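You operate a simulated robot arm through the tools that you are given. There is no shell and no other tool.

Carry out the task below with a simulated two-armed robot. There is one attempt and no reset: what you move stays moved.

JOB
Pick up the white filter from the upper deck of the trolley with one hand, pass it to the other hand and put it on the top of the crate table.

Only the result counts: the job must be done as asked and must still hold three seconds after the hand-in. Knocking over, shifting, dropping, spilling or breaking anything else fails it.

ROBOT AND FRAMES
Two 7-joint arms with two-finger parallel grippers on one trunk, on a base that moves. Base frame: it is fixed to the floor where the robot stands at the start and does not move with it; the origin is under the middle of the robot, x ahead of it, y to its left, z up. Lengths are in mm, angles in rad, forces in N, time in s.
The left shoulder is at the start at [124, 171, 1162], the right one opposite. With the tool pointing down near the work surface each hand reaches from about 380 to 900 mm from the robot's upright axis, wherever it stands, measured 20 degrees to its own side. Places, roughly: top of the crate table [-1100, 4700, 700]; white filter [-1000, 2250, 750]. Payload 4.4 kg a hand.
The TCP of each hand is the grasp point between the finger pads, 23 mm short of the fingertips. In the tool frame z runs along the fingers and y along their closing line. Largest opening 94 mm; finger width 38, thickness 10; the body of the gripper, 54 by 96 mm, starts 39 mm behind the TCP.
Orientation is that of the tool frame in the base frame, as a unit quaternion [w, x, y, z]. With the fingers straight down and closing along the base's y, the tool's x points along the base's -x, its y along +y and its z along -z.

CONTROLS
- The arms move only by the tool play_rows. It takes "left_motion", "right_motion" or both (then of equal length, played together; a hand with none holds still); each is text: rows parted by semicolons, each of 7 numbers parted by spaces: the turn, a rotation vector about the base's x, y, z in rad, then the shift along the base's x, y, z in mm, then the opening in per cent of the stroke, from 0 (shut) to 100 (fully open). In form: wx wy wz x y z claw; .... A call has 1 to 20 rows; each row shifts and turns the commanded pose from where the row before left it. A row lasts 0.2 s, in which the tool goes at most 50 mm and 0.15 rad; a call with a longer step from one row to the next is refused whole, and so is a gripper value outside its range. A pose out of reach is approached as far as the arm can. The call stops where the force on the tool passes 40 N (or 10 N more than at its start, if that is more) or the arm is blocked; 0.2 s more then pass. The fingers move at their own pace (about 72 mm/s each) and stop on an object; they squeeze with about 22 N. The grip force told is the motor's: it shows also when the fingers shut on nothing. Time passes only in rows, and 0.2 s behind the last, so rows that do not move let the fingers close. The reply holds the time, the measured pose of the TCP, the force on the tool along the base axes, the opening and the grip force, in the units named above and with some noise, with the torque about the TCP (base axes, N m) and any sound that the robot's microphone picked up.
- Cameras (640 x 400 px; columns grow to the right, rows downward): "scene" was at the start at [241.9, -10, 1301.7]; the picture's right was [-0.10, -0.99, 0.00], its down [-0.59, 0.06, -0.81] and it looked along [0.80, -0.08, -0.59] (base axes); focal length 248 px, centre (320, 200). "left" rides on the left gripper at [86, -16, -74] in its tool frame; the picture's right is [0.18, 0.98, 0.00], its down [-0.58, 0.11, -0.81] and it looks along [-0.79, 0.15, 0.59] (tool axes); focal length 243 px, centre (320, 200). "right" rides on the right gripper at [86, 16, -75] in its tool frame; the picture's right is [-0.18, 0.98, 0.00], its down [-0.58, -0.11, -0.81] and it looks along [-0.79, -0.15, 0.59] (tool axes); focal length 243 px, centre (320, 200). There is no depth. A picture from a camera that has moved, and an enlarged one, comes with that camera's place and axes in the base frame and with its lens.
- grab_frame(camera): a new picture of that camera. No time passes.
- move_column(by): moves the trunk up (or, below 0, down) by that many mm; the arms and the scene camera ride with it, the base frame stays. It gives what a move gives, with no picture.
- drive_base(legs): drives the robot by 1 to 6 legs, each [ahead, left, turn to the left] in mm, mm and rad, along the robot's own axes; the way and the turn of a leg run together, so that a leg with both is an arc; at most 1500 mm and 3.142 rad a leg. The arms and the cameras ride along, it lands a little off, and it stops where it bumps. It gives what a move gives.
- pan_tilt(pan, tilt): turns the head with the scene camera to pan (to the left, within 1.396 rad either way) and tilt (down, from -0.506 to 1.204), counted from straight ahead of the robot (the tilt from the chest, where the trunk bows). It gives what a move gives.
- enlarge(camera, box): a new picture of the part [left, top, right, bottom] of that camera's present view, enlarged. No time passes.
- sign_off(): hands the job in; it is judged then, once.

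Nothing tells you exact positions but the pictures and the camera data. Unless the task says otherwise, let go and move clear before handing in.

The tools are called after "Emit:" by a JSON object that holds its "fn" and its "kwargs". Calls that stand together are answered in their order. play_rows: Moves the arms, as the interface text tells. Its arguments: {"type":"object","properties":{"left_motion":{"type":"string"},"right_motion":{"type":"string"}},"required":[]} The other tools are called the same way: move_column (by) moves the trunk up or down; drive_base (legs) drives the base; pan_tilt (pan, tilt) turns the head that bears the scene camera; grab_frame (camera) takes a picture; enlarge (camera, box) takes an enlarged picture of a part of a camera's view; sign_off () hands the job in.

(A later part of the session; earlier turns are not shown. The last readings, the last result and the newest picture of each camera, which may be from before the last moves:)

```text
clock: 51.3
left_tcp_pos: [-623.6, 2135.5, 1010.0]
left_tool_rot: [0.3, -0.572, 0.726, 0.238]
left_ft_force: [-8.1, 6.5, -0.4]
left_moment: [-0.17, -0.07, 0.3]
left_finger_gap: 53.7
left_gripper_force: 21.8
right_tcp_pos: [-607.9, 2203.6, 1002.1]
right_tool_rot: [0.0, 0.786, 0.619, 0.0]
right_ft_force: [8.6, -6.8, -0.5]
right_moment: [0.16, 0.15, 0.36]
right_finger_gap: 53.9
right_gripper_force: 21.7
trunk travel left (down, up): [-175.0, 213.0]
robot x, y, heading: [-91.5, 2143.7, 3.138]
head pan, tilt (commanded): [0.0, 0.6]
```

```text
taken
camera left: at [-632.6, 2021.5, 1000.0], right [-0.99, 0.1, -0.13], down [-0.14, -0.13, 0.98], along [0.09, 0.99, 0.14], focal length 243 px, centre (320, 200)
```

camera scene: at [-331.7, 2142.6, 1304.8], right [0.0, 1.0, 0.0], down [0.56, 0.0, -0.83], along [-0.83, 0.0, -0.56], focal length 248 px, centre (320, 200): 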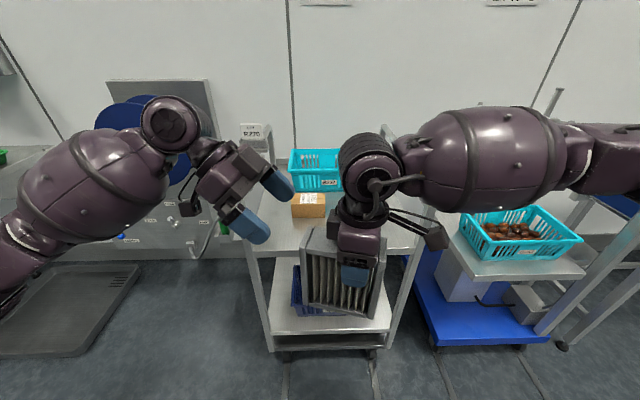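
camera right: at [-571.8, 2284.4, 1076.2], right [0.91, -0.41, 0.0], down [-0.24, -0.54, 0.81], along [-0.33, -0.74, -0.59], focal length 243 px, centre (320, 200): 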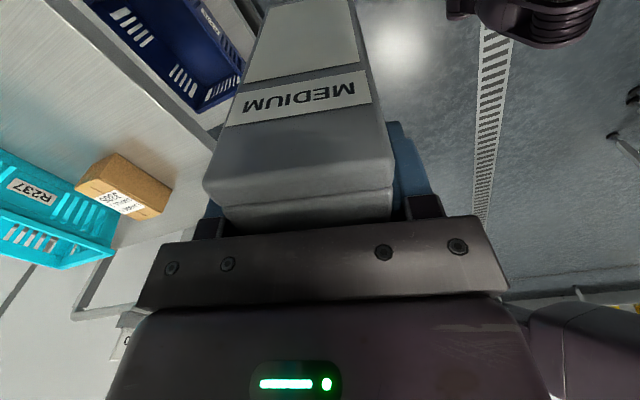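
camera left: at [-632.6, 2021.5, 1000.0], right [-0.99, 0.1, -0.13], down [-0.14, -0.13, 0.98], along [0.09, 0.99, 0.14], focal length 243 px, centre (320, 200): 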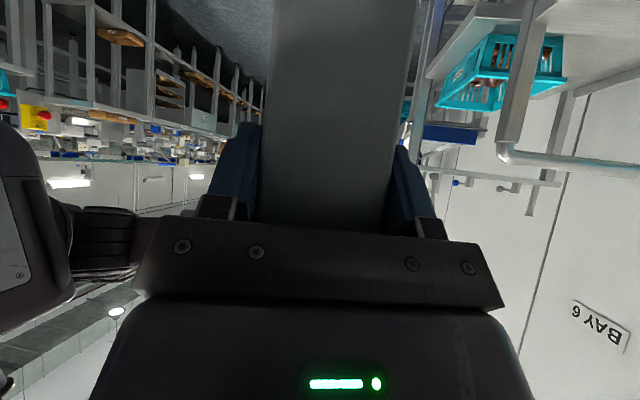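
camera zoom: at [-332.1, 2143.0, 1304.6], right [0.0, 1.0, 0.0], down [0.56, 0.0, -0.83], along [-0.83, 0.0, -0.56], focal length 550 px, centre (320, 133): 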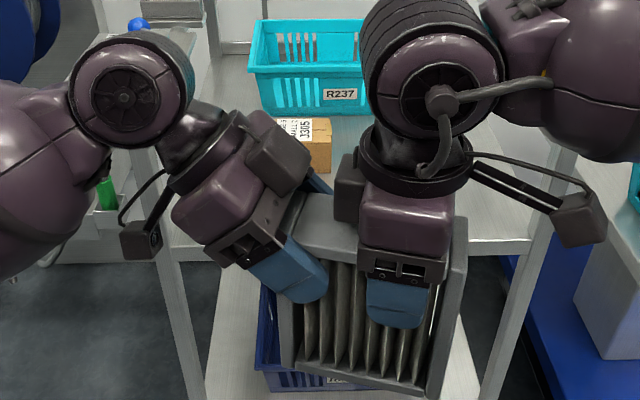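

Both hands now hold the filter (left 53.7 mm gap, 21.8 N) with a mild sideways strain of about 10 N. I relieve it with a 1 mm shift of the left hand before opening the right.

Emit:
{"fn": "play_rows", "kwargs": {"left_motion": "0 0 0 -0.8 0.4 0 0; 0 0 0 0 0 0 0"}}

```text
clock: 51.9
left_tcp_pos: [-624.3, 2136.1, 1010.2]
left_tool_rot: [0.3, -0.571, 0.726, 0.237]
left_ft_force: [-5.2, 2.7, 0.6]
left_moment: [0.55, 0.16, 0.05]
left_finger_gap: 53.8
left_gripper_force: 22.3
right_tcp_pos: [-608.5, 2204.2, 1003.6]
right_tool_rot: [0.0, 0.786, 0.618, 0.0]
right_ft_force: [4.6, -2.8, -0.9]
right_moment: [-0.6, -0.17, 0.34]
right_finger_gap: 54.2
right_gripper_force: 22.3
trunk travel left (down, up): [-175.0, 213.0]
robot x, y, heading: [-91.8, 2143.5, 3.14]
head pan, tilt (commanded): [0.0, 0.6]
```

The strain is down to about 5 N. I open the right gripper and slide it out along the filter's long axis, away from the left hand, since going straight up would bring the two hands' housings close.

Emit:
{"fn": "play_rows", "kwargs": {"right_motion": "0 0 0 0 0 0 70; 0 0 0 0 0 0 100; 0 0 0 0 0 0 100; 0 0 0 0 0 0 100"}}

Emit:
{"fn": "enlarge", "kwargs": {"camera": "scene", "box": [220, 140, 420, 320]}}

Emit:
{"fn": "grab_frame", "kwargs": {"camera": "right"}}

```text
clock: 52.9
left_tcp_pos: [-623.5, 2136.9, 1009.7]
left_tool_rot: [0.301, -0.571, 0.726, 0.237]
left_ft_force: [0.3, -0.9, 1.0]
left_moment: [-0.1, 0.02, 0.02]
left_finger_gap: 53.8
left_gripper_force: 22.1
right_tcp_pos: [-607.7, 2204.1, 1002.0]
right_tool_rot: [-0.001, 0.786, 0.618, -0.001]
right_ft_force: [0.2, 0.6, 0.8]
right_moment: [-0.01, -0.01, 0.0]
right_finger_gap: 94.0
right_gripper_force: 0.1
trunk travel left (down, up): [-175.0, 213.0]
robot x, y, heading: [-93.0, 2140.4, 3.138]
head pan, tilt (commanded): [0.0, 0.6]
```

```text
2.22 times, centred on (320, 230) of scene
camera zoom: at [-332.1, 2143.0, 1304.6], right [0.0, 1.0, 0.0], down [0.56, 0.0, -0.83], along [-0.83, 0.0, -0.56], focal length 550 px, centre (320, 133)
```

zoom: 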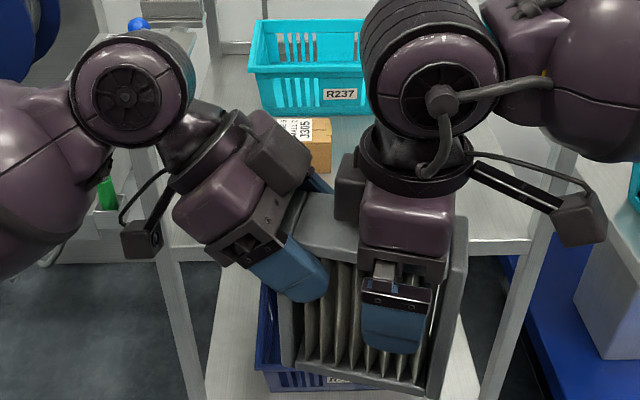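

```text
taken
camera right: at [-571.9, 2284.5, 1076.1], right [0.91, -0.41, 0.0], down [-0.24, -0.54, 0.81], along [-0.33, -0.74, -0.59], focal length 243 px, centre (320, 200)
```

right: 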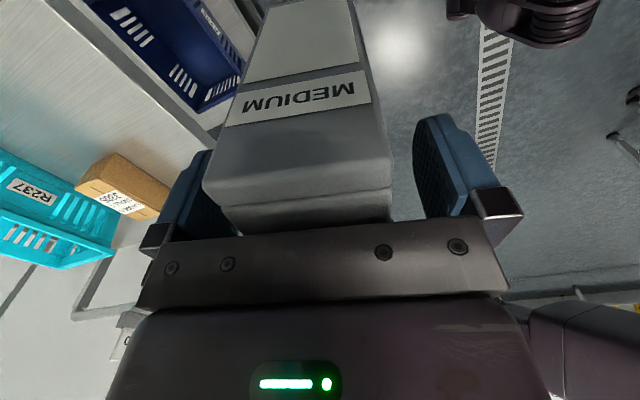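

The left hand alone holds the filter firmly. I withdraw the right hand horizontally along the filter's long axis.

Emit:
{"fn": "play_rows", "kwargs": {"right_motion": "0 0 0 4.7 19.4 0 100; 0 0 0 4.7 19.4 0 100; 0 0 0 7.1 29.1 0 100; 0 0 0 7.1 29.1 0 100; 0 0 0 7.1 29.1 5 100; 0 0 0 7.1 29.1 10 100; 0 0 0 0 0 0 100"}}

Emit:
{"fn": "grab_frame", "kwargs": {"camera": "scene"}}

Emit:
{"fn": "grab_frame", "kwargs": {"camera": "right"}}

```text
clock: 54.5
left_tcp_pos: [-622.9, 2137.2, 1010.3]
left_tool_rot: [0.301, -0.57, 0.727, 0.237]
left_ft_force: [0.2, 0.2, -2.1]
left_moment: [-0.11, 0.02, -0.01]
left_finger_gap: 53.8
left_gripper_force: 22.3
right_tcp_pos: [-563.7, 2324.0, 1007.0]
right_tool_rot: [-0.003, 0.788, 0.616, -0.002]
right_ft_force: [0.3, -0.5, 0.2]
right_moment: [0.05, -0.01, -0.01]
right_finger_gap: 93.8
right_gripper_force: 0.0
right hand out of reach, approached as far as the arm can: row 5, 6
trunk travel left (down, up): [-175.0, 213.0]
robot x, y, heading: [-92.4, 2143.9, 3.135]
head pan, tilt (commanded): [0.0, 0.6]
```

```text
taken
camera scene: at [-331.5, 2143.3, 1304.8], right [0.0, 1.0, 0.0], down [0.56, 0.0, -0.83], along [-0.83, 0.0, -0.56], focal length 248 px, centre (320, 200)
```

scene: 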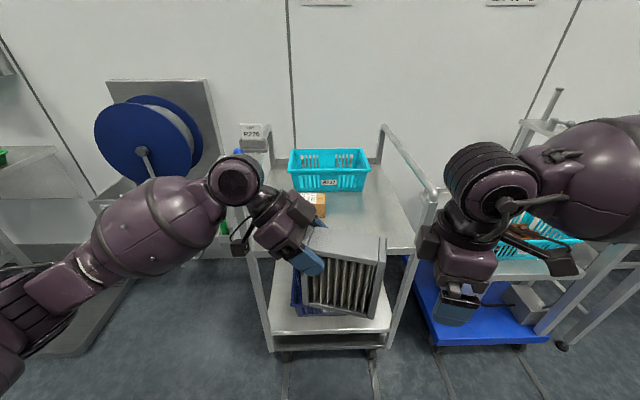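

```text
taken
camera right: at [-527.8, 2404.0, 1081.1], right [0.91, -0.42, 0.0], down [-0.24, -0.54, 0.81], along [-0.34, -0.73, -0.59], focal length 243 px, centre (320, 200)
```

right: 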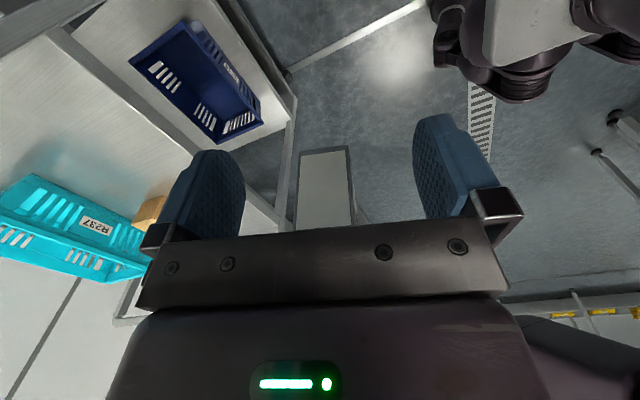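

The handover is done: the left hand holds the filter upright. I return the right hand to a plain ready pose and look toward the crate table.

Emit:
{"fn": "play_rows", "kwargs": {"right_motion": "0 0 -0.133 1.5 6.6 8 100; 0 0 -0.133 1.5 6.6 8 100; 0 0 -0.133 1.5 6.6 8 100; 0 0 -0.133 1.5 6.6 8 100; 0 0 -0.133 1.5 6.6 8 100; 0 0 -0.133 1.5 6.6 8 100; 0 0 -0.133 1.5 6.6 8 100; 0 0 -0.133 1.5 6.6 8 100; 0 0 -0.133 1.5 6.6 8 100; 0 0 -0.133 1.5 6.6 8 100; 0 0 0 0 0 0 100"}}

Emit:
{"fn": "pan_tilt", "kwargs": {"pan": -1.2, "tilt": 0.35}}

Emit:
{"fn": "grab_frame", "kwargs": {"camera": "scene"}}

```text
clock: 56.9
left_tcp_pos: [-623.5, 2137.3, 1010.6]
left_tool_rot: [0.3, -0.571, 0.726, 0.237]
left_ft_force: [-0.5, -0.3, -1.5]
left_moment: [-0.07, -0.01, -0.01]
left_finger_gap: 54.0
left_gripper_force: 22.4
right_tcp_pos: [-549.3, 2388.0, 1088.0]
right_tool_rot: [-0.001, 1.0, 0.001, -0.001]
right_ft_force: [0.1, -1.4, -0.7]
right_moment: [-0.01, -0.02, 0.01]
right_finger_gap: 94.0
right_gripper_force: 0.1
trunk travel left (down, up): [-175.0, 213.0]
robot x, y, heading: [-92.3, 2142.2, 3.135]
head pan, tilt (commanded): [0.0, 0.6]
```

```text
clock: 58.3
left_tcp_pos: [-623.6, 2136.1, 1010.2]
left_tool_rot: [0.3, -0.571, 0.727, 0.237]
left_ft_force: [0.0, 0.0, -2.7]
left_moment: [-0.07, 0.01, -0.03]
left_finger_gap: 53.9
left_gripper_force: 22.1
right_tcp_pos: [-548.8, 2388.3, 1088.7]
right_tool_rot: [-0.001, 1.0, 0.002, 0.0]
right_ft_force: [0.0, 0.0, 0.2]
right_moment: [0.01, -0.01, 0.0]
right_finger_gap: 94.0
right_gripper_force: 0.1
trunk travel left (down, up): [-175.0, 213.0]
robot x, y, heading: [-93.4, 2142.8, 3.14]
head pan, tilt (commanded): [-1.201, 0.351]
```

```text
taken
camera scene: at [-277.2, 2229.6, 1327.4], right [0.93, 0.36, 0.0], down [0.12, -0.32, -0.94], along [-0.34, 0.88, -0.34], focal length 248 px, centre (320, 200)
```

scene: 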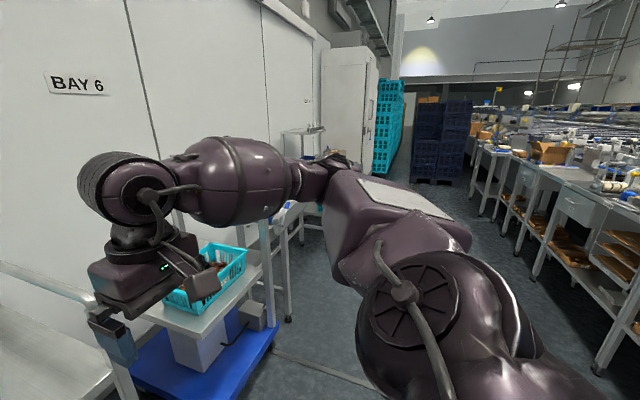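

The crate table is hidden behind the right elbow, but the corridor (x from about -870 to +790) looks clear. I slide sideways toward +y in stages, keeping away from the carts on the wall side.

Emit:
{"fn": "drive_base", "kwargs": {"legs": [[0, -1100, 0]]}}

Emit:
{"fn": "pan_tilt", "kwargs": {"pan": -0.75, "tilt": 0.4}}

Emit:
{"fn": "grab_frame", "kwargs": {"camera": "scene"}}

Emit:
{"fn": "grab_frame", "kwargs": {"camera": "left"}}

```text
clock: 68.2
left_tcp_pos: [-629.3, 3226.0, 1009.7]
left_tool_rot: [0.298, -0.577, 0.722, 0.238]
left_ft_force: [0.2, -1.1, -1.8]
left_moment: [-0.07, 0.01, 0.01]
left_finger_gap: 53.9
left_gripper_force: 21.5
right_tcp_pos: [-559.0, 3478.8, 1089.0]
right_tool_rot: [-0.001, 1.0, 0.01, 0.0]
right_ft_force: [-0.4, -0.2, 0.2]
right_moment: [-0.05, 0.0, 0.0]
right_finger_gap: 93.9
right_gripper_force: 0.1
trunk travel left (down, up): [-175.0, 213.0]
robot x, y, heading: [-99.1, 3242.5, -3.127]
head pan, tilt (commanded): [-1.201, 0.351]
```

```text
clock: 69.1
left_tcp_pos: [-629.5, 3225.9, 1011.1]
left_tool_rot: [0.299, -0.576, 0.722, 0.239]
left_ft_force: [-0.2, 0.0, -1.8]
left_moment: [-0.08, 0.03, 0.01]
left_finger_gap: 53.9
left_gripper_force: 22.3
right_tcp_pos: [-558.0, 3479.5, 1087.2]
right_tool_rot: [0.0, 1.0, 0.01, 0.0]
right_ft_force: [-0.1, -0.5, 0.3]
right_moment: [-0.01, 0.02, 0.02]
right_finger_gap: 94.0
right_gripper_force: 0.1
trunk travel left (down, up): [-175.0, 213.0]
robot x, y, heading: [-99.6, 3245.5, -3.129]
head pan, tilt (commanded): [-0.75, 0.4]
```

```text
taken
camera scene: at [-317.7, 3300.5, 1322.9], right [0.67, 0.74, 0.0], down [0.29, -0.26, -0.92], along [-0.68, 0.62, -0.39], focal length 248 px, centre (320, 200)
```

scene: 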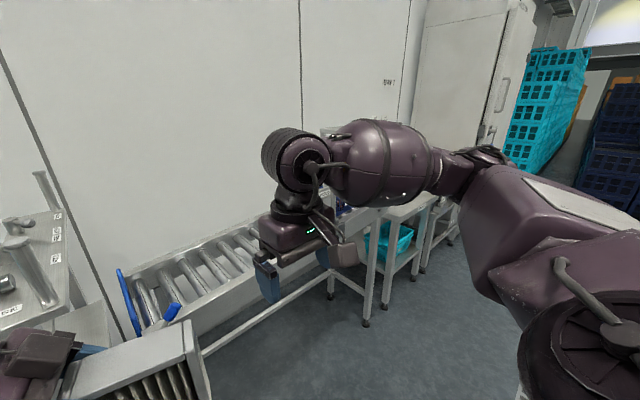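

```text
taken
camera left: at [-637.0, 3111.4, 1000.0], right [-0.99, 0.09, -0.13], down [-0.14, -0.13, 0.98], along [0.07, 0.99, 0.14], focal length 243 px, centre (320, 200)
```

left: 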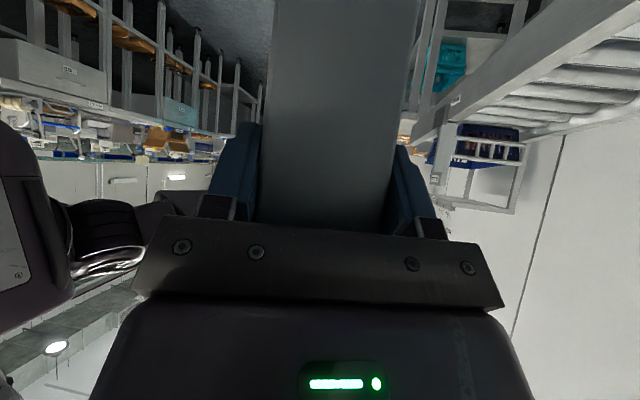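

I see the roller conveyor on the wall side and beyond it a table with a teal crate underneath (legs near y ≈ 4265 and 4900), matching the crate table. I slide on toward it.

Emit:
{"fn": "drive_base", "kwargs": {"legs": [[0, -900, -0.012]]}}

Emit:
{"fn": "pan_tilt", "kwargs": {"pan": -0.4, "tilt": 0.5}}

Emit:
{"fn": "grab_frame", "kwargs": {"camera": "scene"}}

Emit:
{"fn": "grab_frame", "kwargs": {"camera": "right"}}

```text
clock: 77.4
left_tcp_pos: [-634.7, 4134.8, 1009.8]
left_tool_rot: [0.301, -0.571, 0.727, 0.237]
left_ft_force: [0.5, -0.2, -1.4]
left_moment: [-0.05, 0.03, 0.01]
left_finger_gap: 54.1
left_gripper_force: 22.5
right_tcp_pos: [-559.2, 4385.4, 1088.1]
right_tool_rot: [0.0, 1.0, 0.002, 0.0]
right_ft_force: [-0.4, -0.4, 0.2]
right_moment: [-0.01, 0.0, -0.01]
right_finger_gap: 94.1
right_gripper_force: 0.1
trunk travel left (down, up): [-175.0, 213.0]
robot x, y, heading: [-97.5, 4137.0, 3.136]
head pan, tilt (commanded): [-0.75, 0.4]
```

```text
clock: 78.2
left_tcp_pos: [-633.5, 4134.6, 1009.3]
left_tool_rot: [0.301, -0.57, 0.727, 0.237]
left_ft_force: [0.3, 0.7, -2.1]
left_moment: [-0.11, 0.03, 0.01]
left_finger_gap: 53.6
left_gripper_force: 22.1
right_tcp_pos: [-558.4, 4386.3, 1088.1]
right_tool_rot: [-0.001, 1.0, 0.002, 0.0]
right_ft_force: [-0.2, -0.8, -0.2]
right_moment: [-0.01, -0.04, -0.01]
right_finger_gap: 94.1
right_gripper_force: 0.0
trunk travel left (down, up): [-175.0, 213.0]
robot x, y, heading: [-102.9, 4143.5, 3.135]
head pan, tilt (commanded): [-0.4, 0.499]
```

```text
taken
camera scene: at [-337.5, 4176.1, 1313.7], right [0.39, 0.92, 0.0], down [0.44, -0.19, -0.88], along [-0.81, 0.34, -0.48], focal length 248 px, centre (320, 200)
```

scene: 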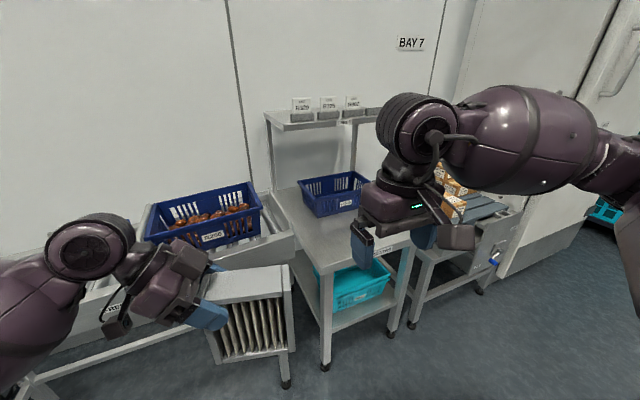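

```text
taken
camera right: at [-473.5, 4370.6, 1161.6], right [-0.18, -0.98, 0.0], down [-0.58, 0.11, 0.81], along [-0.79, 0.15, -0.59], focal length 243 px, centre (320, 200)
```

right: 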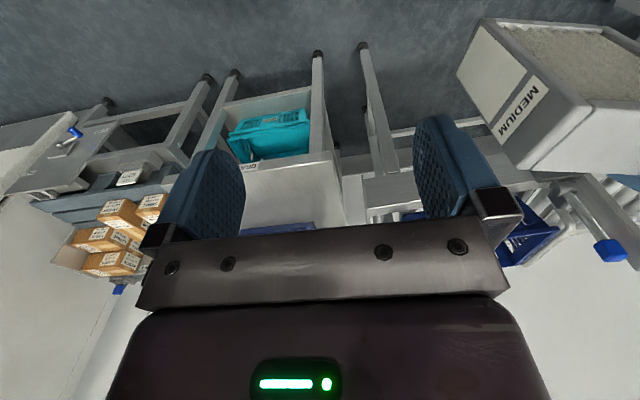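

The crate table should be at about pixel (362, 224): the table with the dark blue crate on it and a label on its front edge. I enlarge to confirm and to measure free space.

Emit:
{"fn": "enlarge", "kwargs": {"camera": "scene", "box": [260, 150, 420, 275]}}

Emit:
{"fn": "enlarge", "kwargs": {"camera": "right", "box": [200, 90, 380, 240]}}

```text
3.20 times, centred on (340, 212) of scene
camera zoom: at [-337.5, 4176.1, 1313.7], right [0.39, 0.92, 0.0], down [0.44, -0.19, -0.88], along [-0.81, 0.34, -0.48], focal length 793 px, centre (256, 160)
```

zoom: 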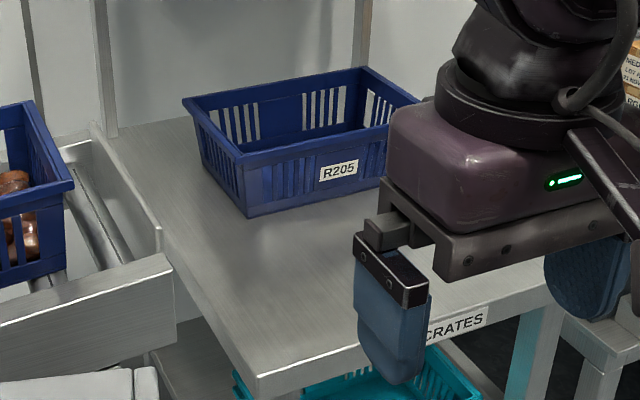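

```text
2.67 times, centred on (290, 165) of right
camera zoom: at [-473.5, 4370.6, 1161.6], right [-0.18, -0.98, 0.0], down [-0.58, 0.11, 0.81], along [-0.79, 0.15, -0.59], focal length 647 px, centre (400, 293)
```

zoom: 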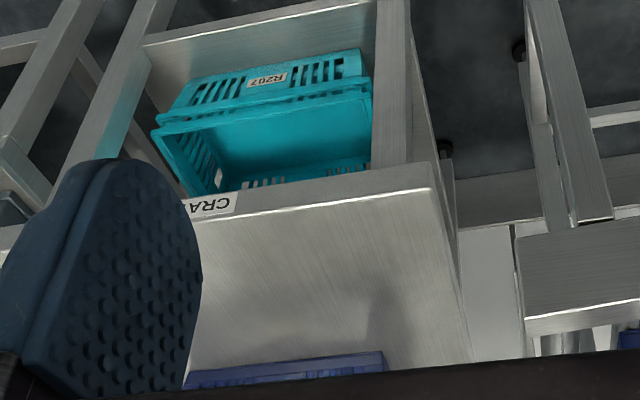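

The label reads "CRATES", so this is the crate table; its front strip (x from about -910 to -1200, y from 4430 to 4880) is free ahead of the crate R205. I slide right so that the filter lines up with this strip.

Emit:
{"fn": "drive_base", "kwargs": {"legs": [[0, -470, 0.006]]}}

Emit:
{"fn": "pan_tilt", "kwargs": {"pan": 0.0, "tilt": 0.6}}

Emit:
{"fn": "grab_frame", "kwargs": {"camera": "scene"}}

Emit:
{"fn": "grab_frame", "kwargs": {"camera": "right"}}

```text
clock: 82.9
left_tcp_pos: [-634.2, 4602.9, 1009.9]
left_tool_rot: [0.3, -0.574, 0.724, 0.238]
left_ft_force: [-0.7, 0.0, -1.6]
left_moment: [-0.06, 0.01, -0.01]
left_finger_gap: 54.0
left_gripper_force: 21.4
right_tcp_pos: [-562.7, 4854.7, 1088.8]
right_tool_rot: [0.001, 1.0, 0.006, 0.0]
right_ft_force: [0.6, 0.9, -0.9]
right_moment: [-0.01, -0.02, -0.01]
right_finger_gap: 94.2
right_gripper_force: 0.1
trunk travel left (down, up): [-175.0, 213.0]
robot x, y, heading: [-103.6, 4612.1, -3.136]
head pan, tilt (commanded): [-0.4, 0.499]
```

```text
clock: 83.7
left_tcp_pos: [-633.4, 4602.5, 1010.1]
left_tool_rot: [0.3, -0.574, 0.724, 0.238]
left_ft_force: [0.4, -0.1, -2.0]
left_moment: [-0.07, 0.05, 0.01]
left_finger_gap: 53.9
left_gripper_force: 21.7
right_tcp_pos: [-561.8, 4854.9, 1088.5]
right_tool_rot: [0.0, 1.0, 0.006, 0.0]
right_ft_force: [-0.2, 0.3, -0.1]
right_moment: [0.03, -0.04, 0.02]
right_finger_gap: 94.0
right_gripper_force: 0.0
trunk travel left (down, up): [-175.0, 213.0]
robot x, y, heading: [-107.2, 4610.4, -3.133]
head pan, tilt (commanded): [0.0, 0.6]
```

```text
taken
camera scene: at [-342.7, 4610.8, 1304.6], right [0.0, 1.0, 0.0], down [0.56, 0.0, -0.83], along [-0.83, 0.0, -0.56], focal length 248 px, centre (320, 200)
```

scene: 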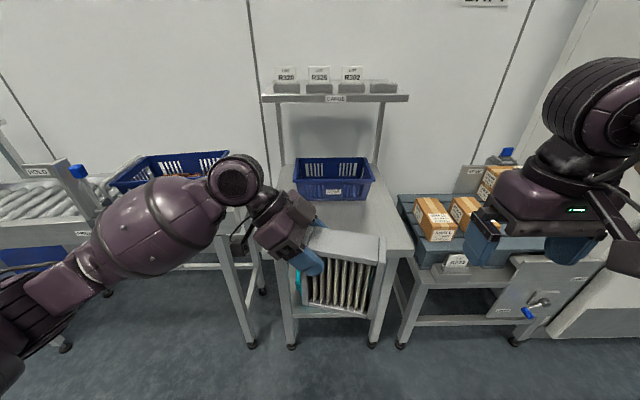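

```text
taken
camera right: at [-475.9, 4839.7, 1161.6], right [-0.17, -0.98, 0.0], down [-0.58, 0.1, 0.81], along [-0.79, 0.14, -0.59], focal length 243 px, centre (320, 200)
```

right: 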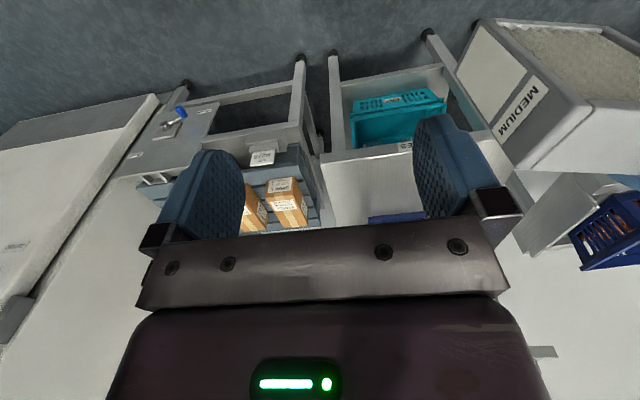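

The crate table is straight ahead: top spans y ≈ 4425–4910 with its front edge at x ≈ -915, and the front strip is empty. I first extend the left arm forward in free air to test its reach, then look again.

Emit:
{"fn": "play_rows", "kwargs": {"left_motion": "0 0 0 -28 0 0 0; 0 0 0 -28 0 0 0; 0 0 0 -28 0 0 0; 0 0 0 -28 0 0 0; 0 0 0 -28 0 0 0; 0 0 0 0 0 0 0"}}

Emit:
{"fn": "grab_frame", "kwargs": {"camera": "scene"}}

```text
clock: 85.1
left_tcp_pos: [-775.2, 4601.8, 1010.1]
left_tool_rot: [0.3, -0.574, 0.724, 0.238]
left_ft_force: [0.3, -0.5, -2.3]
left_moment: [-0.09, 0.05, 0.02]
left_finger_gap: 53.8
left_gripper_force: 21.8
right_tcp_pos: [-559.6, 4853.6, 1087.2]
right_tool_rot: [-0.001, 1.0, 0.005, 0.0]
right_ft_force: [-0.3, -0.8, -0.8]
right_moment: [-0.01, 0.0, -0.02]
right_finger_gap: 94.1
right_gripper_force: 0.0
trunk travel left (down, up): [-175.0, 213.0]
robot x, y, heading: [-103.8, 4613.5, -3.129]
head pan, tilt (commanded): [0.0, 0.6]
```

```text
taken
camera scene: at [-342.5, 4610.5, 1304.7], right [-0.01, 1.0, 0.0], down [0.56, 0.0, -0.83], along [-0.83, 0.0, -0.56], focal length 248 px, centre (320, 200)
```

scene: 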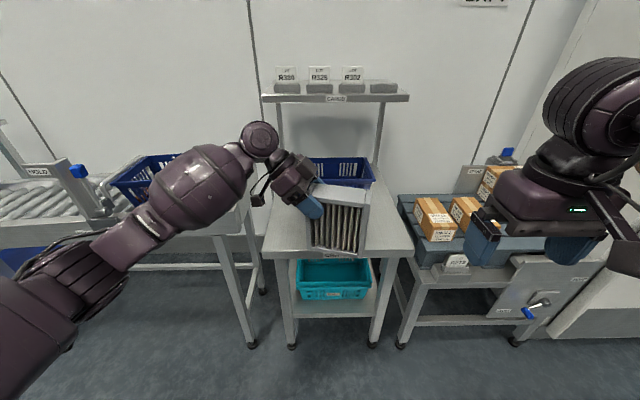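

The extension works. The forearm will pass in front of the conveyor end and its crate (front about x = -1000, y < 4370) with roughly 75 mm or more to spare, so I drive straight forward 265 mm to bring the filter over the table's front strip.

Emit:
{"fn": "drive_base", "kwargs": {"legs": [[200, 0, -0.01]]}}

Emit:
{"fn": "grab_frame", "kwargs": {"camera": "scene"}}

Emit:
{"fn": "pan_tilt", "kwargs": {"pan": 0.6, "tilt": 0.8}}

Emit:
{"fn": "grab_frame", "kwargs": {"camera": "scene"}}

```text
clock: 86.8
left_tcp_pos: [-977.4, 4609.2, 1009.7]
left_tool_rot: [0.3, -0.57, 0.727, 0.236]
left_ft_force: [0.3, 0.3, -1.8]
left_moment: [-0.08, -0.01, 0.03]
left_finger_gap: 53.8
left_gripper_force: 22.1
right_tcp_pos: [-761.7, 4858.8, 1087.4]
right_tool_rot: [-0.001, 1.0, 0.001, 0.0]
right_ft_force: [-1.2, 0.1, -0.9]
right_moment: [0.0, -0.03, 0.0]
right_finger_gap: 93.9
right_gripper_force: 0.1
trunk travel left (down, up): [-175.0, 213.0]
robot x, y, heading: [-305.1, 4613.7, 3.136]
head pan, tilt (commanded): [0.0, 0.6]
```

```text
taken
camera scene: at [-545.5, 4613.0, 1304.5], right [0.0, 1.0, 0.0], down [0.57, 0.0, -0.82], along [-0.82, 0.0, -0.57], focal length 248 px, centre (320, 200)
```

scene: 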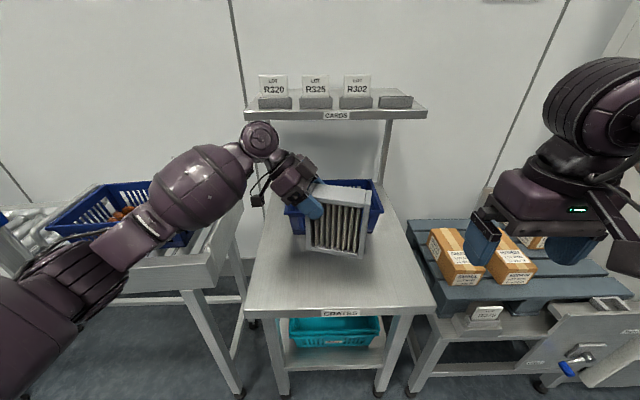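

```text
clock: 87.8
left_tcp_pos: [-977.2, 4608.9, 1010.2]
left_tool_rot: [0.301, -0.57, 0.727, 0.236]
left_ft_force: [-0.1, 0.4, -0.9]
left_moment: [-0.1, 0.03, -0.03]
left_finger_gap: 53.8
left_gripper_force: 21.6
right_tcp_pos: [-761.7, 4857.9, 1087.9]
right_tool_rot: [-0.001, 1.0, 0.001, 0.001]
right_ft_force: [-0.1, -0.3, -0.2]
right_moment: [-0.06, 0.0, 0.01]
right_finger_gap: 93.9
right_gripper_force: 0.1
trunk travel left (down, up): [-175.0, 213.0]
robot x, y, heading: [-309.1, 4617.3, 3.131]
head pan, tilt (commanded): [0.6, 0.799]
```

```text
taken
camera scene: at [-523.4, 4567.3, 1287.8], right [-0.56, 0.83, 0.0], down [0.59, 0.4, -0.7], along [-0.58, -0.39, -0.72], focal length 248 px, centre (320, 200)
```

scene: 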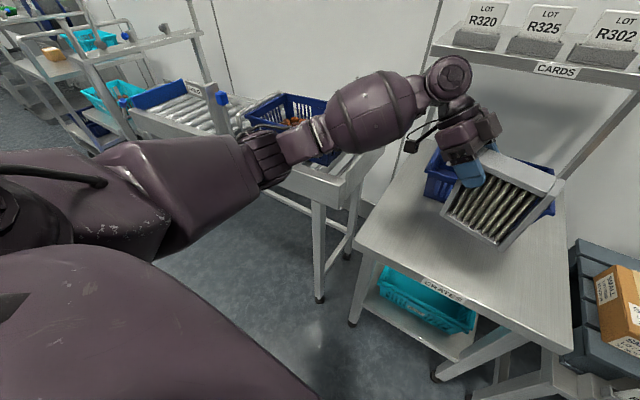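

The filter hangs above the table but still close to the front edge (centre x ≈ -967, edge ≈ -912). I move another 65 mm forward.

Emit:
{"fn": "drive_base", "kwargs": {"legs": [[65, 0, 0.005]]}}

Emit:
{"fn": "pan_tilt", "kwargs": {"pan": 0.1, "tilt": 0.75}}

Emit:
{"fn": "grab_frame", "kwargs": {"camera": "scene"}}

Emit:
{"fn": "grab_frame", "kwargs": {"camera": "right"}}

```text
clock: 88.7
left_tcp_pos: [-1041.2, 4606.2, 1009.2]
left_tool_rot: [0.301, -0.571, 0.726, 0.237]
left_ft_force: [-0.4, 0.8, -2.2]
left_moment: [-0.09, 0.0, 0.0]
left_finger_gap: 53.7
left_gripper_force: 21.9
right_tcp_pos: [-827.2, 4856.9, 1088.4]
right_tool_rot: [-0.001, 1.0, 0.004, 0.0]
right_ft_force: [-1.0, 0.5, -0.6]
right_moment: [0.01, -0.02, -0.01]
right_finger_gap: 93.8
right_gripper_force: 0.1
trunk travel left (down, up): [-175.0, 213.0]
robot x, y, heading: [-370.2, 4611.6, -3.147]
head pan, tilt (commanded): [0.6, 0.799]
```

```text
clock: 89.7
left_tcp_pos: [-1040.9, 4605.8, 1009.6]
left_tool_rot: [0.3, -0.572, 0.725, 0.238]
left_ft_force: [0.8, -0.6, -1.3]
left_moment: [-0.08, 0.02, -0.01]
left_finger_gap: 54.1
left_gripper_force: 21.8
right_tcp_pos: [-828.1, 4856.8, 1087.9]
right_tool_rot: [-0.002, 1.0, 0.004, -0.001]
right_ft_force: [0.9, 0.0, 0.4]
right_moment: [0.01, -0.02, -0.03]
right_finger_gap: 94.2
right_gripper_force: 0.0
trunk travel left (down, up): [-175.0, 213.0]
robot x, y, heading: [-371.3, 4613.6, -3.142]
head pan, tilt (commanded): [0.099, 0.75]
```

```text
taken
camera scene: at [-603.4, 4603.6, 1291.7], right [-0.1, 0.99, 0.0], down [0.68, 0.07, -0.73], along [-0.73, -0.07, -0.68], focal length 248 px, centre (320, 200)
```

scene: 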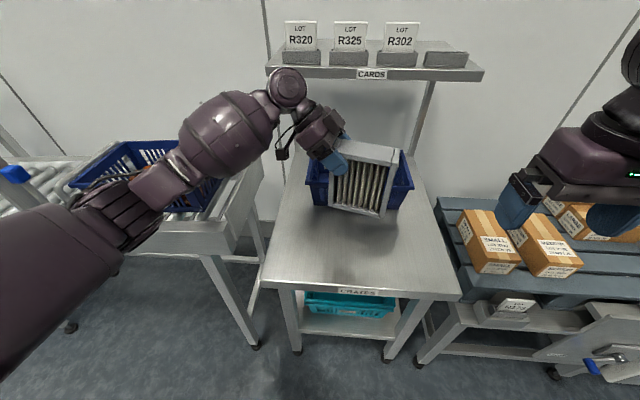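

```text
taken
camera right: at [-741.4, 4841.5, 1161.6], right [-0.18, -0.98, 0.0], down [-0.58, 0.1, 0.81], along [-0.79, 0.14, -0.59], focal length 243 px, centre (320, 200)
```

right: 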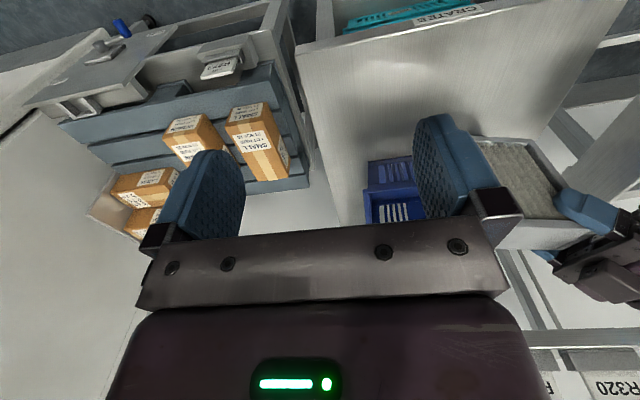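

The filter's centre is now at about (-1031, 4646) above the empty front strip, with crate R205's front at x ≈ -1190. I enlarge to check that the filter hangs upright before lowering.

Emit:
{"fn": "enlarge", "kwargs": {"camera": "scene", "box": [260, 70, 460, 310]}}

Emit:
{"fn": "enlarge", "kwargs": {"camera": "right", "box": [400, 100, 640, 300]}}

```text
1.67 times, centred on (360, 190) of scene
camera zoom: at [-603.4, 4603.6, 1291.7], right [-0.1, 0.99, 0.0], down [0.68, 0.07, -0.73], along [-0.73, -0.07, -0.68], focal length 413 px, centre (253, 217)
```

zoom: 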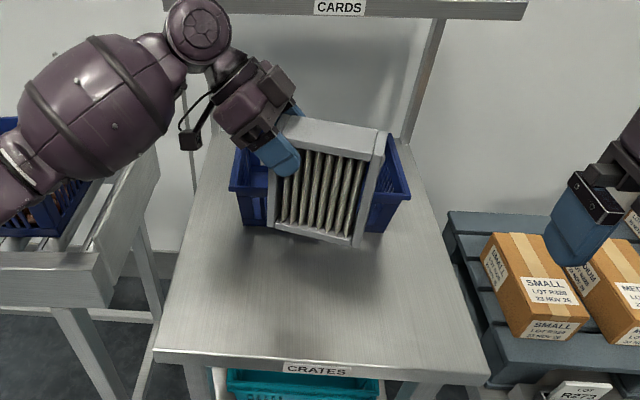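

```text
2.00 times, centred on (520, 200) of right
camera zoom: at [-741.4, 4841.5, 1161.6], right [-0.18, -0.98, 0.0], down [-0.58, 0.1, 0.81], along [-0.79, 0.14, -0.59], focal length 485 px, centre (-80, 200)
```

zoom: 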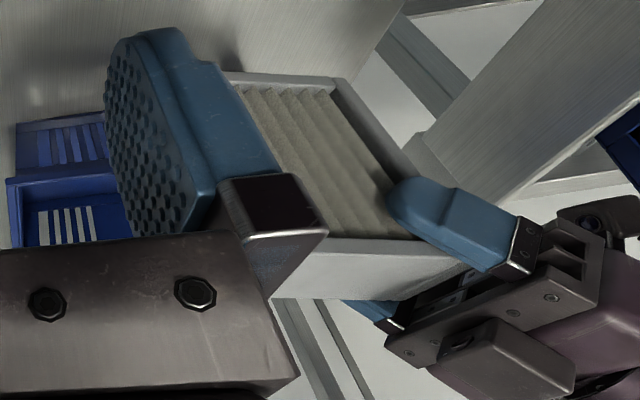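

The filter hangs upright. I lower it with the left arm by 110 mm, then check the remaining gap.

Emit:
{"fn": "play_rows", "kwargs": {"left_motion": "0 0 0 0 0 -15 0; 0 0 0 0 0 -20 0; 0 0 0 0 0 -20 0; 0 0 0 0 0 -20 0; 0 0 0 0 0 -20 0; 0 0 0 0 0 -15 0; 0 0 0 0 0 0 0"}}

Emit:
{"fn": "grab_frame", "kwargs": {"camera": "scene"}}

Emit:
{"fn": "enlarge", "kwargs": {"camera": "scene", "box": [260, 100, 460, 310]}}

Emit:
{"fn": "grab_frame", "kwargs": {"camera": "left"}}

```text
clock: 91.3
left_tcp_pos: [-1040.8, 4605.1, 900.1]
left_tool_rot: [0.299, -0.573, 0.725, 0.238]
left_ft_force: [0.5, 0.4, -1.6]
left_moment: [-0.09, 0.02, 0.02]
left_finger_gap: 53.7
left_gripper_force: 21.5
right_tcp_pos: [-826.9, 4856.1, 1087.6]
right_tool_rot: [0.0, 1.0, 0.004, 0.0]
right_ft_force: [-0.6, 0.1, -0.5]
right_moment: [0.0, -0.01, -0.03]
right_finger_gap: 94.2
right_gripper_force: 0.1
trunk travel left (down, up): [-175.0, 213.0]
robot x, y, heading: [-373.2, 4614.1, -3.145]
head pan, tilt (commanded): [0.099, 0.75]
```

```text
taken
camera scene: at [-603.2, 4603.7, 1291.8], right [-0.1, 0.99, 0.0], down [0.68, 0.07, -0.73], along [-0.73, -0.07, -0.68], focal length 248 px, centre (320, 200)
```

scene: 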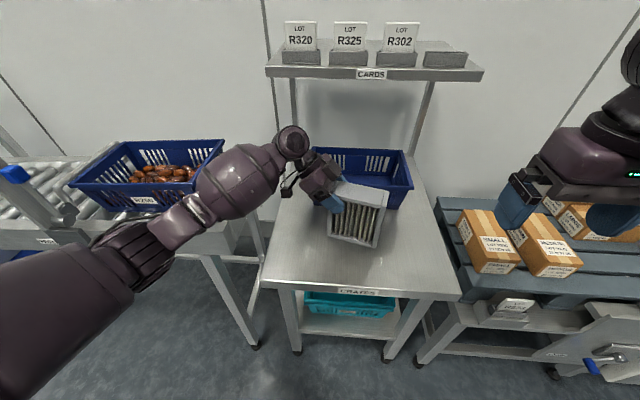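

```text
1.90 times, centred on (360, 205) of scene
camera zoom: at [-603.2, 4603.7, 1291.8], right [-0.1, 0.99, 0.0], down [0.68, 0.07, -0.73], along [-0.73, -0.07, -0.68], focal length 472 px, centre (244, 190)
```

zoom: 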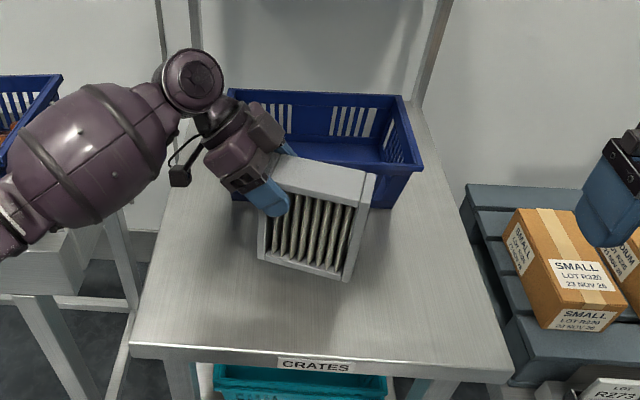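

```text
taken
camera left: at [-1050.4, 4490.6, 890.1], right [-0.99, 0.1, -0.13], down [-0.14, -0.13, 0.98], along [0.08, 0.99, 0.14], focal length 243 px, centre (320, 200)
```

left: 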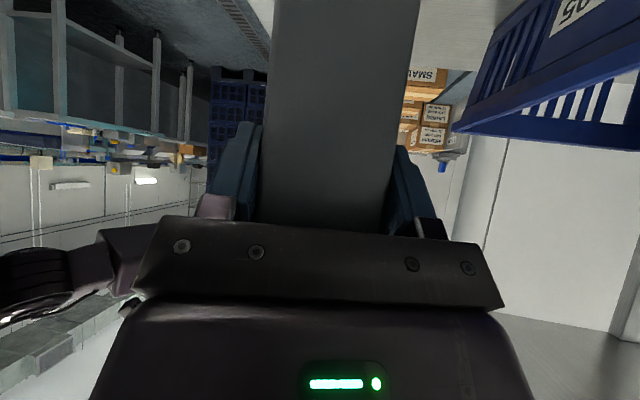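

Still clear and upright, with roughly 50–60 mm left to the table. I lower another 32 mm and then continue in small force-checked steps.

Emit:
{"fn": "play_rows", "kwargs": {"left_motion": "0 0 0 0 0 -10 0; 0 0 0 0 0 -12 0; 0 0 0 0 0 -10 0; 0 0 0 0 0 0 0"}}

Emit:
{"fn": "enlarge", "kwargs": {"camera": "scene", "box": [300, 140, 440, 270]}}

Emit:
{"fn": "grab_frame", "kwargs": {"camera": "right"}}

```text
clock: 92.3
left_tcp_pos: [-1040.5, 4605.5, 867.5]
left_tool_rot: [0.299, -0.573, 0.725, 0.238]
left_ft_force: [-0.5, -0.2, -2.1]
left_moment: [-0.11, 0.06, 0.02]
left_finger_gap: 54.2
left_gripper_force: 22.5
right_tcp_pos: [-827.7, 4856.1, 1087.4]
right_tool_rot: [-0.001, 1.0, 0.004, 0.0]
right_ft_force: [-0.2, 0.6, -0.6]
right_moment: [0.0, -0.02, 0.01]
right_finger_gap: 94.3
right_gripper_force: 0.1
trunk travel left (down, up): [-175.0, 213.0]
robot x, y, heading: [-369.0, 4613.3, -3.141]
head pan, tilt (commanded): [0.099, 0.75]
```

```text
3.08 times, centred on (370, 205) of scene
camera zoom: at [-603.3, 4603.7, 1291.8], right [-0.1, 0.99, 0.0], down [0.68, 0.07, -0.73], along [-0.73, -0.07, -0.68], focal length 762 px, centre (166, 185)
```

zoom: 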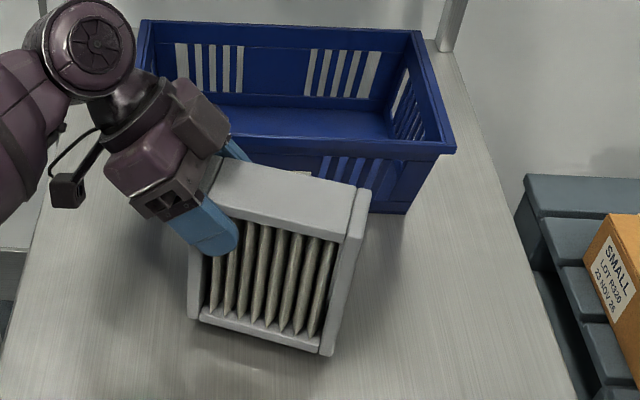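

```text
taken
camera right: at [-741.2, 4841.5, 1161.6], right [-0.18, -0.98, 0.0], down [-0.58, 0.1, 0.81], along [-0.79, 0.14, -0.59], focal length 243 px, centre (320, 200)
```

right: 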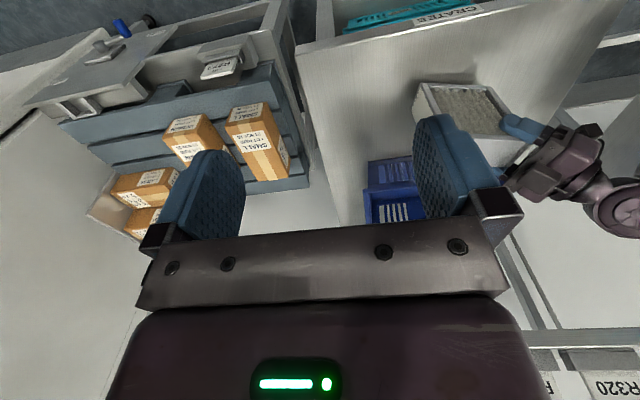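

A small gap to the table remains. I continue down in small steps.

Emit:
{"fn": "play_rows", "kwargs": {"left_motion": "0 0 0 0 0 -4 0; 0 0 0 0 0 -4 0; 0 0 0 0 0 -4 0; 0 0 0 0 0 0 0"}}

Emit:
{"fn": "enlarge", "kwargs": {"camera": "scene", "box": [320, 170, 420, 260]}}

```text
clock: 93.3
left_tcp_pos: [-1040.5, 4606.6, 855.6]
left_tool_rot: [0.3, -0.572, 0.725, 0.238]
left_ft_force: [0.6, 0.6, -2.3]
left_moment: [-0.1, 0.02, 0.0]
left_finger_gap: 53.9
left_gripper_force: 22.2
right_tcp_pos: [-827.7, 4855.6, 1086.9]
right_tool_rot: [-0.001, 1.0, 0.003, 0.001]
right_ft_force: [-0.2, -1.0, 0.0]
right_moment: [-0.01, 0.01, 0.01]
right_finger_gap: 94.1
right_gripper_force: 0.0
trunk travel left (down, up): [-175.0, 213.0]
robot x, y, heading: [-371.0, 4612.7, -3.143]
head pan, tilt (commanded): [0.099, 0.75]
```

```text
4.44 times, centred on (370, 215) of scene
camera zoom: at [-603.3, 4603.7, 1291.8], right [-0.1, 0.99, 0.0], down [0.68, 0.07, -0.73], along [-0.73, -0.07, -0.68], focal length 1101 px, centre (98, 133)
```

zoom: 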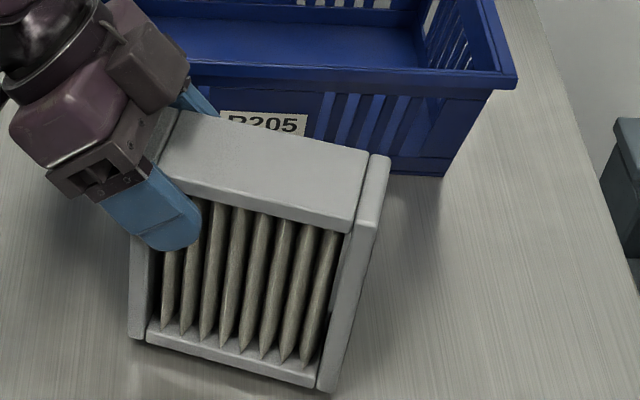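

No contact yet (force unchanged at about -2 N). I go on with 3 mm steps.

Emit:
{"fn": "play_rows", "kwargs": {"left_motion": "0 0 0 0 0 -3 0; 0 0 0 0 0 -3 0; 0 0 0 0 0 -3 0; 0 0 0 0 0 0 0"}}

Emit:
{"fn": "enlarge", "kwargs": {"camera": "scene", "box": [320, 180, 420, 270]}}

```text
clock: 94.3
left_tcp_pos: [-1040.4, 4605.4, 847.2]
left_tool_rot: [0.3, -0.573, 0.725, 0.238]
left_ft_force: [0.6, 0.0, -1.5]
left_moment: [-0.07, 0.03, 0.01]
left_finger_gap: 54.0
left_gripper_force: 21.9
right_tcp_pos: [-826.6, 4856.6, 1087.9]
right_tool_rot: [0.0, 1.0, 0.004, -0.001]
right_ft_force: [-0.1, -0.6, -0.1]
right_moment: [-0.01, -0.02, 0.01]
right_finger_gap: 93.9
right_gripper_force: 0.0
trunk travel left (down, up): [-175.0, 213.0]
robot x, y, heading: [-369.6, 4615.7, -3.145]
head pan, tilt (commanded): [0.099, 0.75]
```

```text
4.44 times, centred on (370, 225) of scene
camera zoom: at [-603.4, 4603.7, 1291.8], right [-0.1, 0.99, 0.0], down [0.68, 0.07, -0.73], along [-0.73, -0.07, -0.68], focal length 1101 px, centre (98, 89)
```

zoom: 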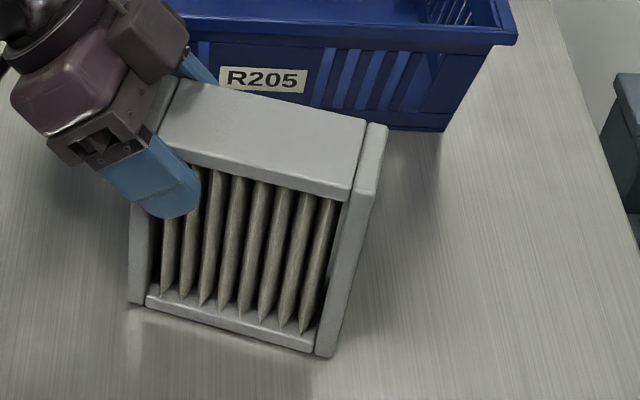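

The reflection below the filter shows it is nearly down. I continue in 2 mm steps.

Emit:
{"fn": "play_rows", "kwargs": {"left_motion": "0 0 0 0 0 -2 0; 0 0 0 0 0 -2 0; 0 0 0 0 0 -2 0; 0 0 0 0 0 0 0"}}

```text
clock: 95.3
left_tcp_pos: [-1040.7, 4606.8, 843.5]
left_tool_rot: [0.299, -0.571, 0.726, 0.24]
left_ft_force: [1.1, -2.5, 19.2]
left_moment: [-0.21, -0.79, -0.05]
left_finger_gap: 54.1
left_gripper_force: 22.1
right_tcp_pos: [-826.4, 4855.9, 1089.3]
right_tool_rot: [-0.001, 1.0, 0.004, -0.002]
right_ft_force: [-0.1, 0.1, -0.5]
right_moment: [0.03, -0.02, 0.01]
right_finger_gap: 94.0
right_gripper_force: 0.1
trunk travel left (down, up): [-175.0, 213.0]
robot x, y, heading: [-373.1, 4610.8, -3.145]
head pan, tilt (commanded): [0.099, 0.75]
```

Contact: the vertical force jumped to about +19 N at TCP z = 843.5. I ease up about 1.5 mm to relieve the push and check.

Emit:
{"fn": "play_rows", "kwargs": {"left_motion": "0 0 0 0 0 1.5 0; 0 0 0 0 0 0 0"}}

Emit:
{"fn": "enlarge", "kwargs": {"camera": "scene", "box": [320, 180, 420, 270]}}

```text
clock: 95.9
left_tcp_pos: [-1040.8, 4605.7, 844.1]
left_tool_rot: [0.3, -0.572, 0.726, 0.238]
left_ft_force: [-2.0, -1.6, 19.2]
left_moment: [0.12, -0.34, 0.01]
left_finger_gap: 53.9
left_gripper_force: 22.1
right_tcp_pos: [-825.3, 4857.0, 1089.5]
right_tool_rot: [0.0, 1.0, 0.004, -0.001]
right_ft_force: [-0.3, -0.1, -1.0]
right_moment: [0.0, -0.01, -0.02]
right_finger_gap: 94.0
right_gripper_force: 0.2
trunk travel left (down, up): [-175.0, 213.0]
robot x, y, heading: [-369.7, 4615.1, -3.141]
head pan, tilt (commanded): [0.099, 0.75]
```

```text
4.44 times, centred on (370, 225) of scene
camera zoom: at [-601.9, 4603.6, 1292.2], right [-0.1, 0.99, 0.0], down [0.68, 0.07, -0.73], along [-0.73, -0.07, -0.68], focal length 1101 px, centre (98, 89)
```

zoom: 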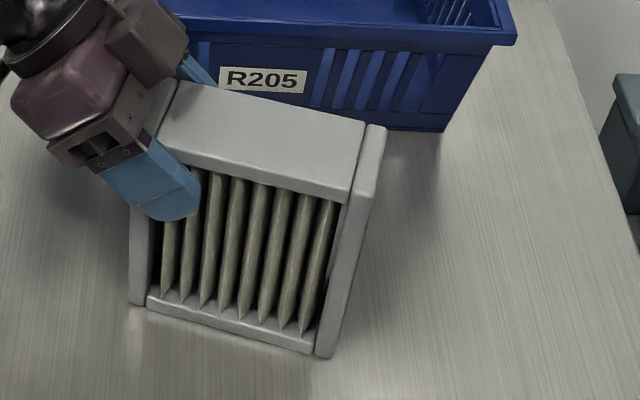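

Still pressing at about 19 N; I ease up a bit more.

Emit:
{"fn": "play_rows", "kwargs": {"left_motion": "0 0 0 0 0 1.5 0; 0 0 0 0 0 0 0; 0 0 0 0 0 0 0"}}

```text
clock: 96.7
left_tcp_pos: [-1040.0, 4606.1, 844.4]
left_tool_rot: [0.3, -0.572, 0.726, 0.237]
left_ft_force: [-4.5, 1.2, 12.2]
left_moment: [0.28, 0.15, 0.13]
left_finger_gap: 53.7
left_gripper_force: 21.9
right_tcp_pos: [-826.8, 4856.7, 1089.0]
right_tool_rot: [-0.001, 1.0, 0.004, 0.0]
right_ft_force: [-0.1, 0.5, -0.7]
right_moment: [0.01, 0.0, 0.0]
right_finger_gap: 94.1
right_gripper_force: 0.2
trunk travel left (down, up): [-175.0, 213.0]
robot x, y, heading: [-372.2, 4611.8, -3.139]
head pan, tilt (commanded): [0.099, 0.75]
```

Force is decreasing (12 N). One more millimetre up, then I will open.

Emit:
{"fn": "play_rows", "kwargs": {"left_motion": "0 0 0 -0.5 0 1 0; 0 0 0 0 0 0 0; 0 0 0 0 0 0 0"}}

```text
clock: 97.5
left_tcp_pos: [-1040.8, 4604.8, 844.3]
left_tool_rot: [0.301, -0.572, 0.725, 0.236]
left_ft_force: [-0.2, 2.0, 2.5]
left_moment: [0.29, 0.12, 0.02]
left_finger_gap: 54.0
left_gripper_force: 22.4
right_tcp_pos: [-826.9, 4856.9, 1087.7]
right_tool_rot: [-0.001, 1.0, 0.003, 0.0]
right_ft_force: [0.3, -0.1, 0.5]
right_moment: [-0.03, 0.01, 0.02]
right_finger_gap: 93.9
right_gripper_force: 0.1
trunk travel left (down, up): [-175.0, 213.0]
robot x, y, heading: [-367.1, 4614.7, -3.144]
head pan, tilt (commanded): [0.099, 0.75]
```

Light contact only (about 4 N beyond the filter's weight). I open the left gripper, gently at first.

Emit:
{"fn": "play_rows", "kwargs": {"left_motion": "0 0 0 0 0 0 62; 0 0 0 0 0 0 70; 0 0 0 0 0 0 85; 0 0 0 0 0 0 100; 0 0 0 0 0 0 100"}}

Emit:
{"fn": "enlarge", "kwargs": {"camera": "scene", "box": [300, 150, 430, 270]}}

Emit:
{"fn": "grab_frame", "kwargs": {"camera": "left"}}

```text
clock: 98.7
left_tcp_pos: [-1042.0, 4605.5, 845.0]
left_tool_rot: [0.3, -0.572, 0.726, 0.238]
left_ft_force: [0.1, -0.4, 0.1]
left_moment: [-0.03, -0.02, 0.01]
left_finger_gap: 93.8
left_gripper_force: 0.0
right_tcp_pos: [-827.0, 4856.2, 1088.4]
right_tool_rot: [-0.001, 1.0, 0.004, 0.0]
right_ft_force: [-0.1, 0.1, -1.1]
right_moment: [0.0, 0.01, 0.02]
right_finger_gap: 93.9
right_gripper_force: 0.1
trunk travel left (down, up): [-175.0, 213.0]
robot x, y, heading: [-368.4, 4612.4, -3.138]
head pan, tilt (commanded): [0.099, 0.75]
```

```text
3.33 times, centred on (365, 210) of scene
camera zoom: at [-603.3, 4603.7, 1291.8], right [-0.1, 0.99, 0.0], down [0.68, 0.07, -0.73], along [-0.73, -0.07, -0.68], focal length 826 px, centre (170, 167)
```

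zoom: 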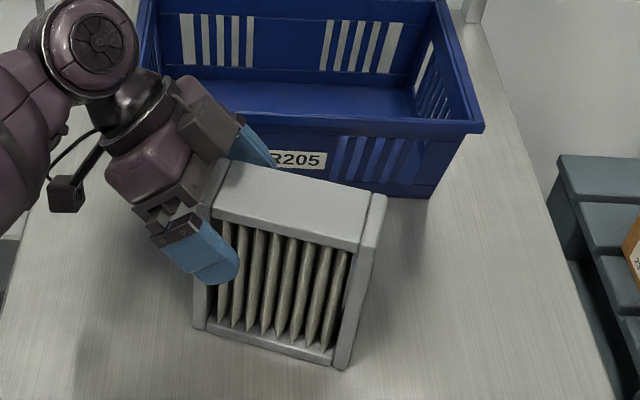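

```text
taken
camera left: at [-1050.8, 4490.9, 835.1], right [-0.99, 0.1, -0.13], down [-0.14, -0.13, 0.98], along [0.08, 0.99, 0.14], focal length 243 px, centre (320, 200)
```

left: 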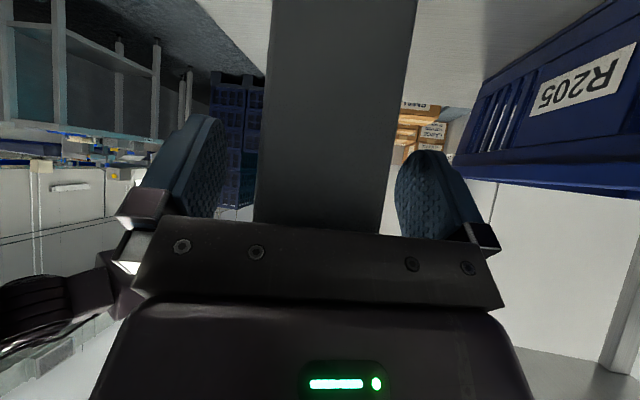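

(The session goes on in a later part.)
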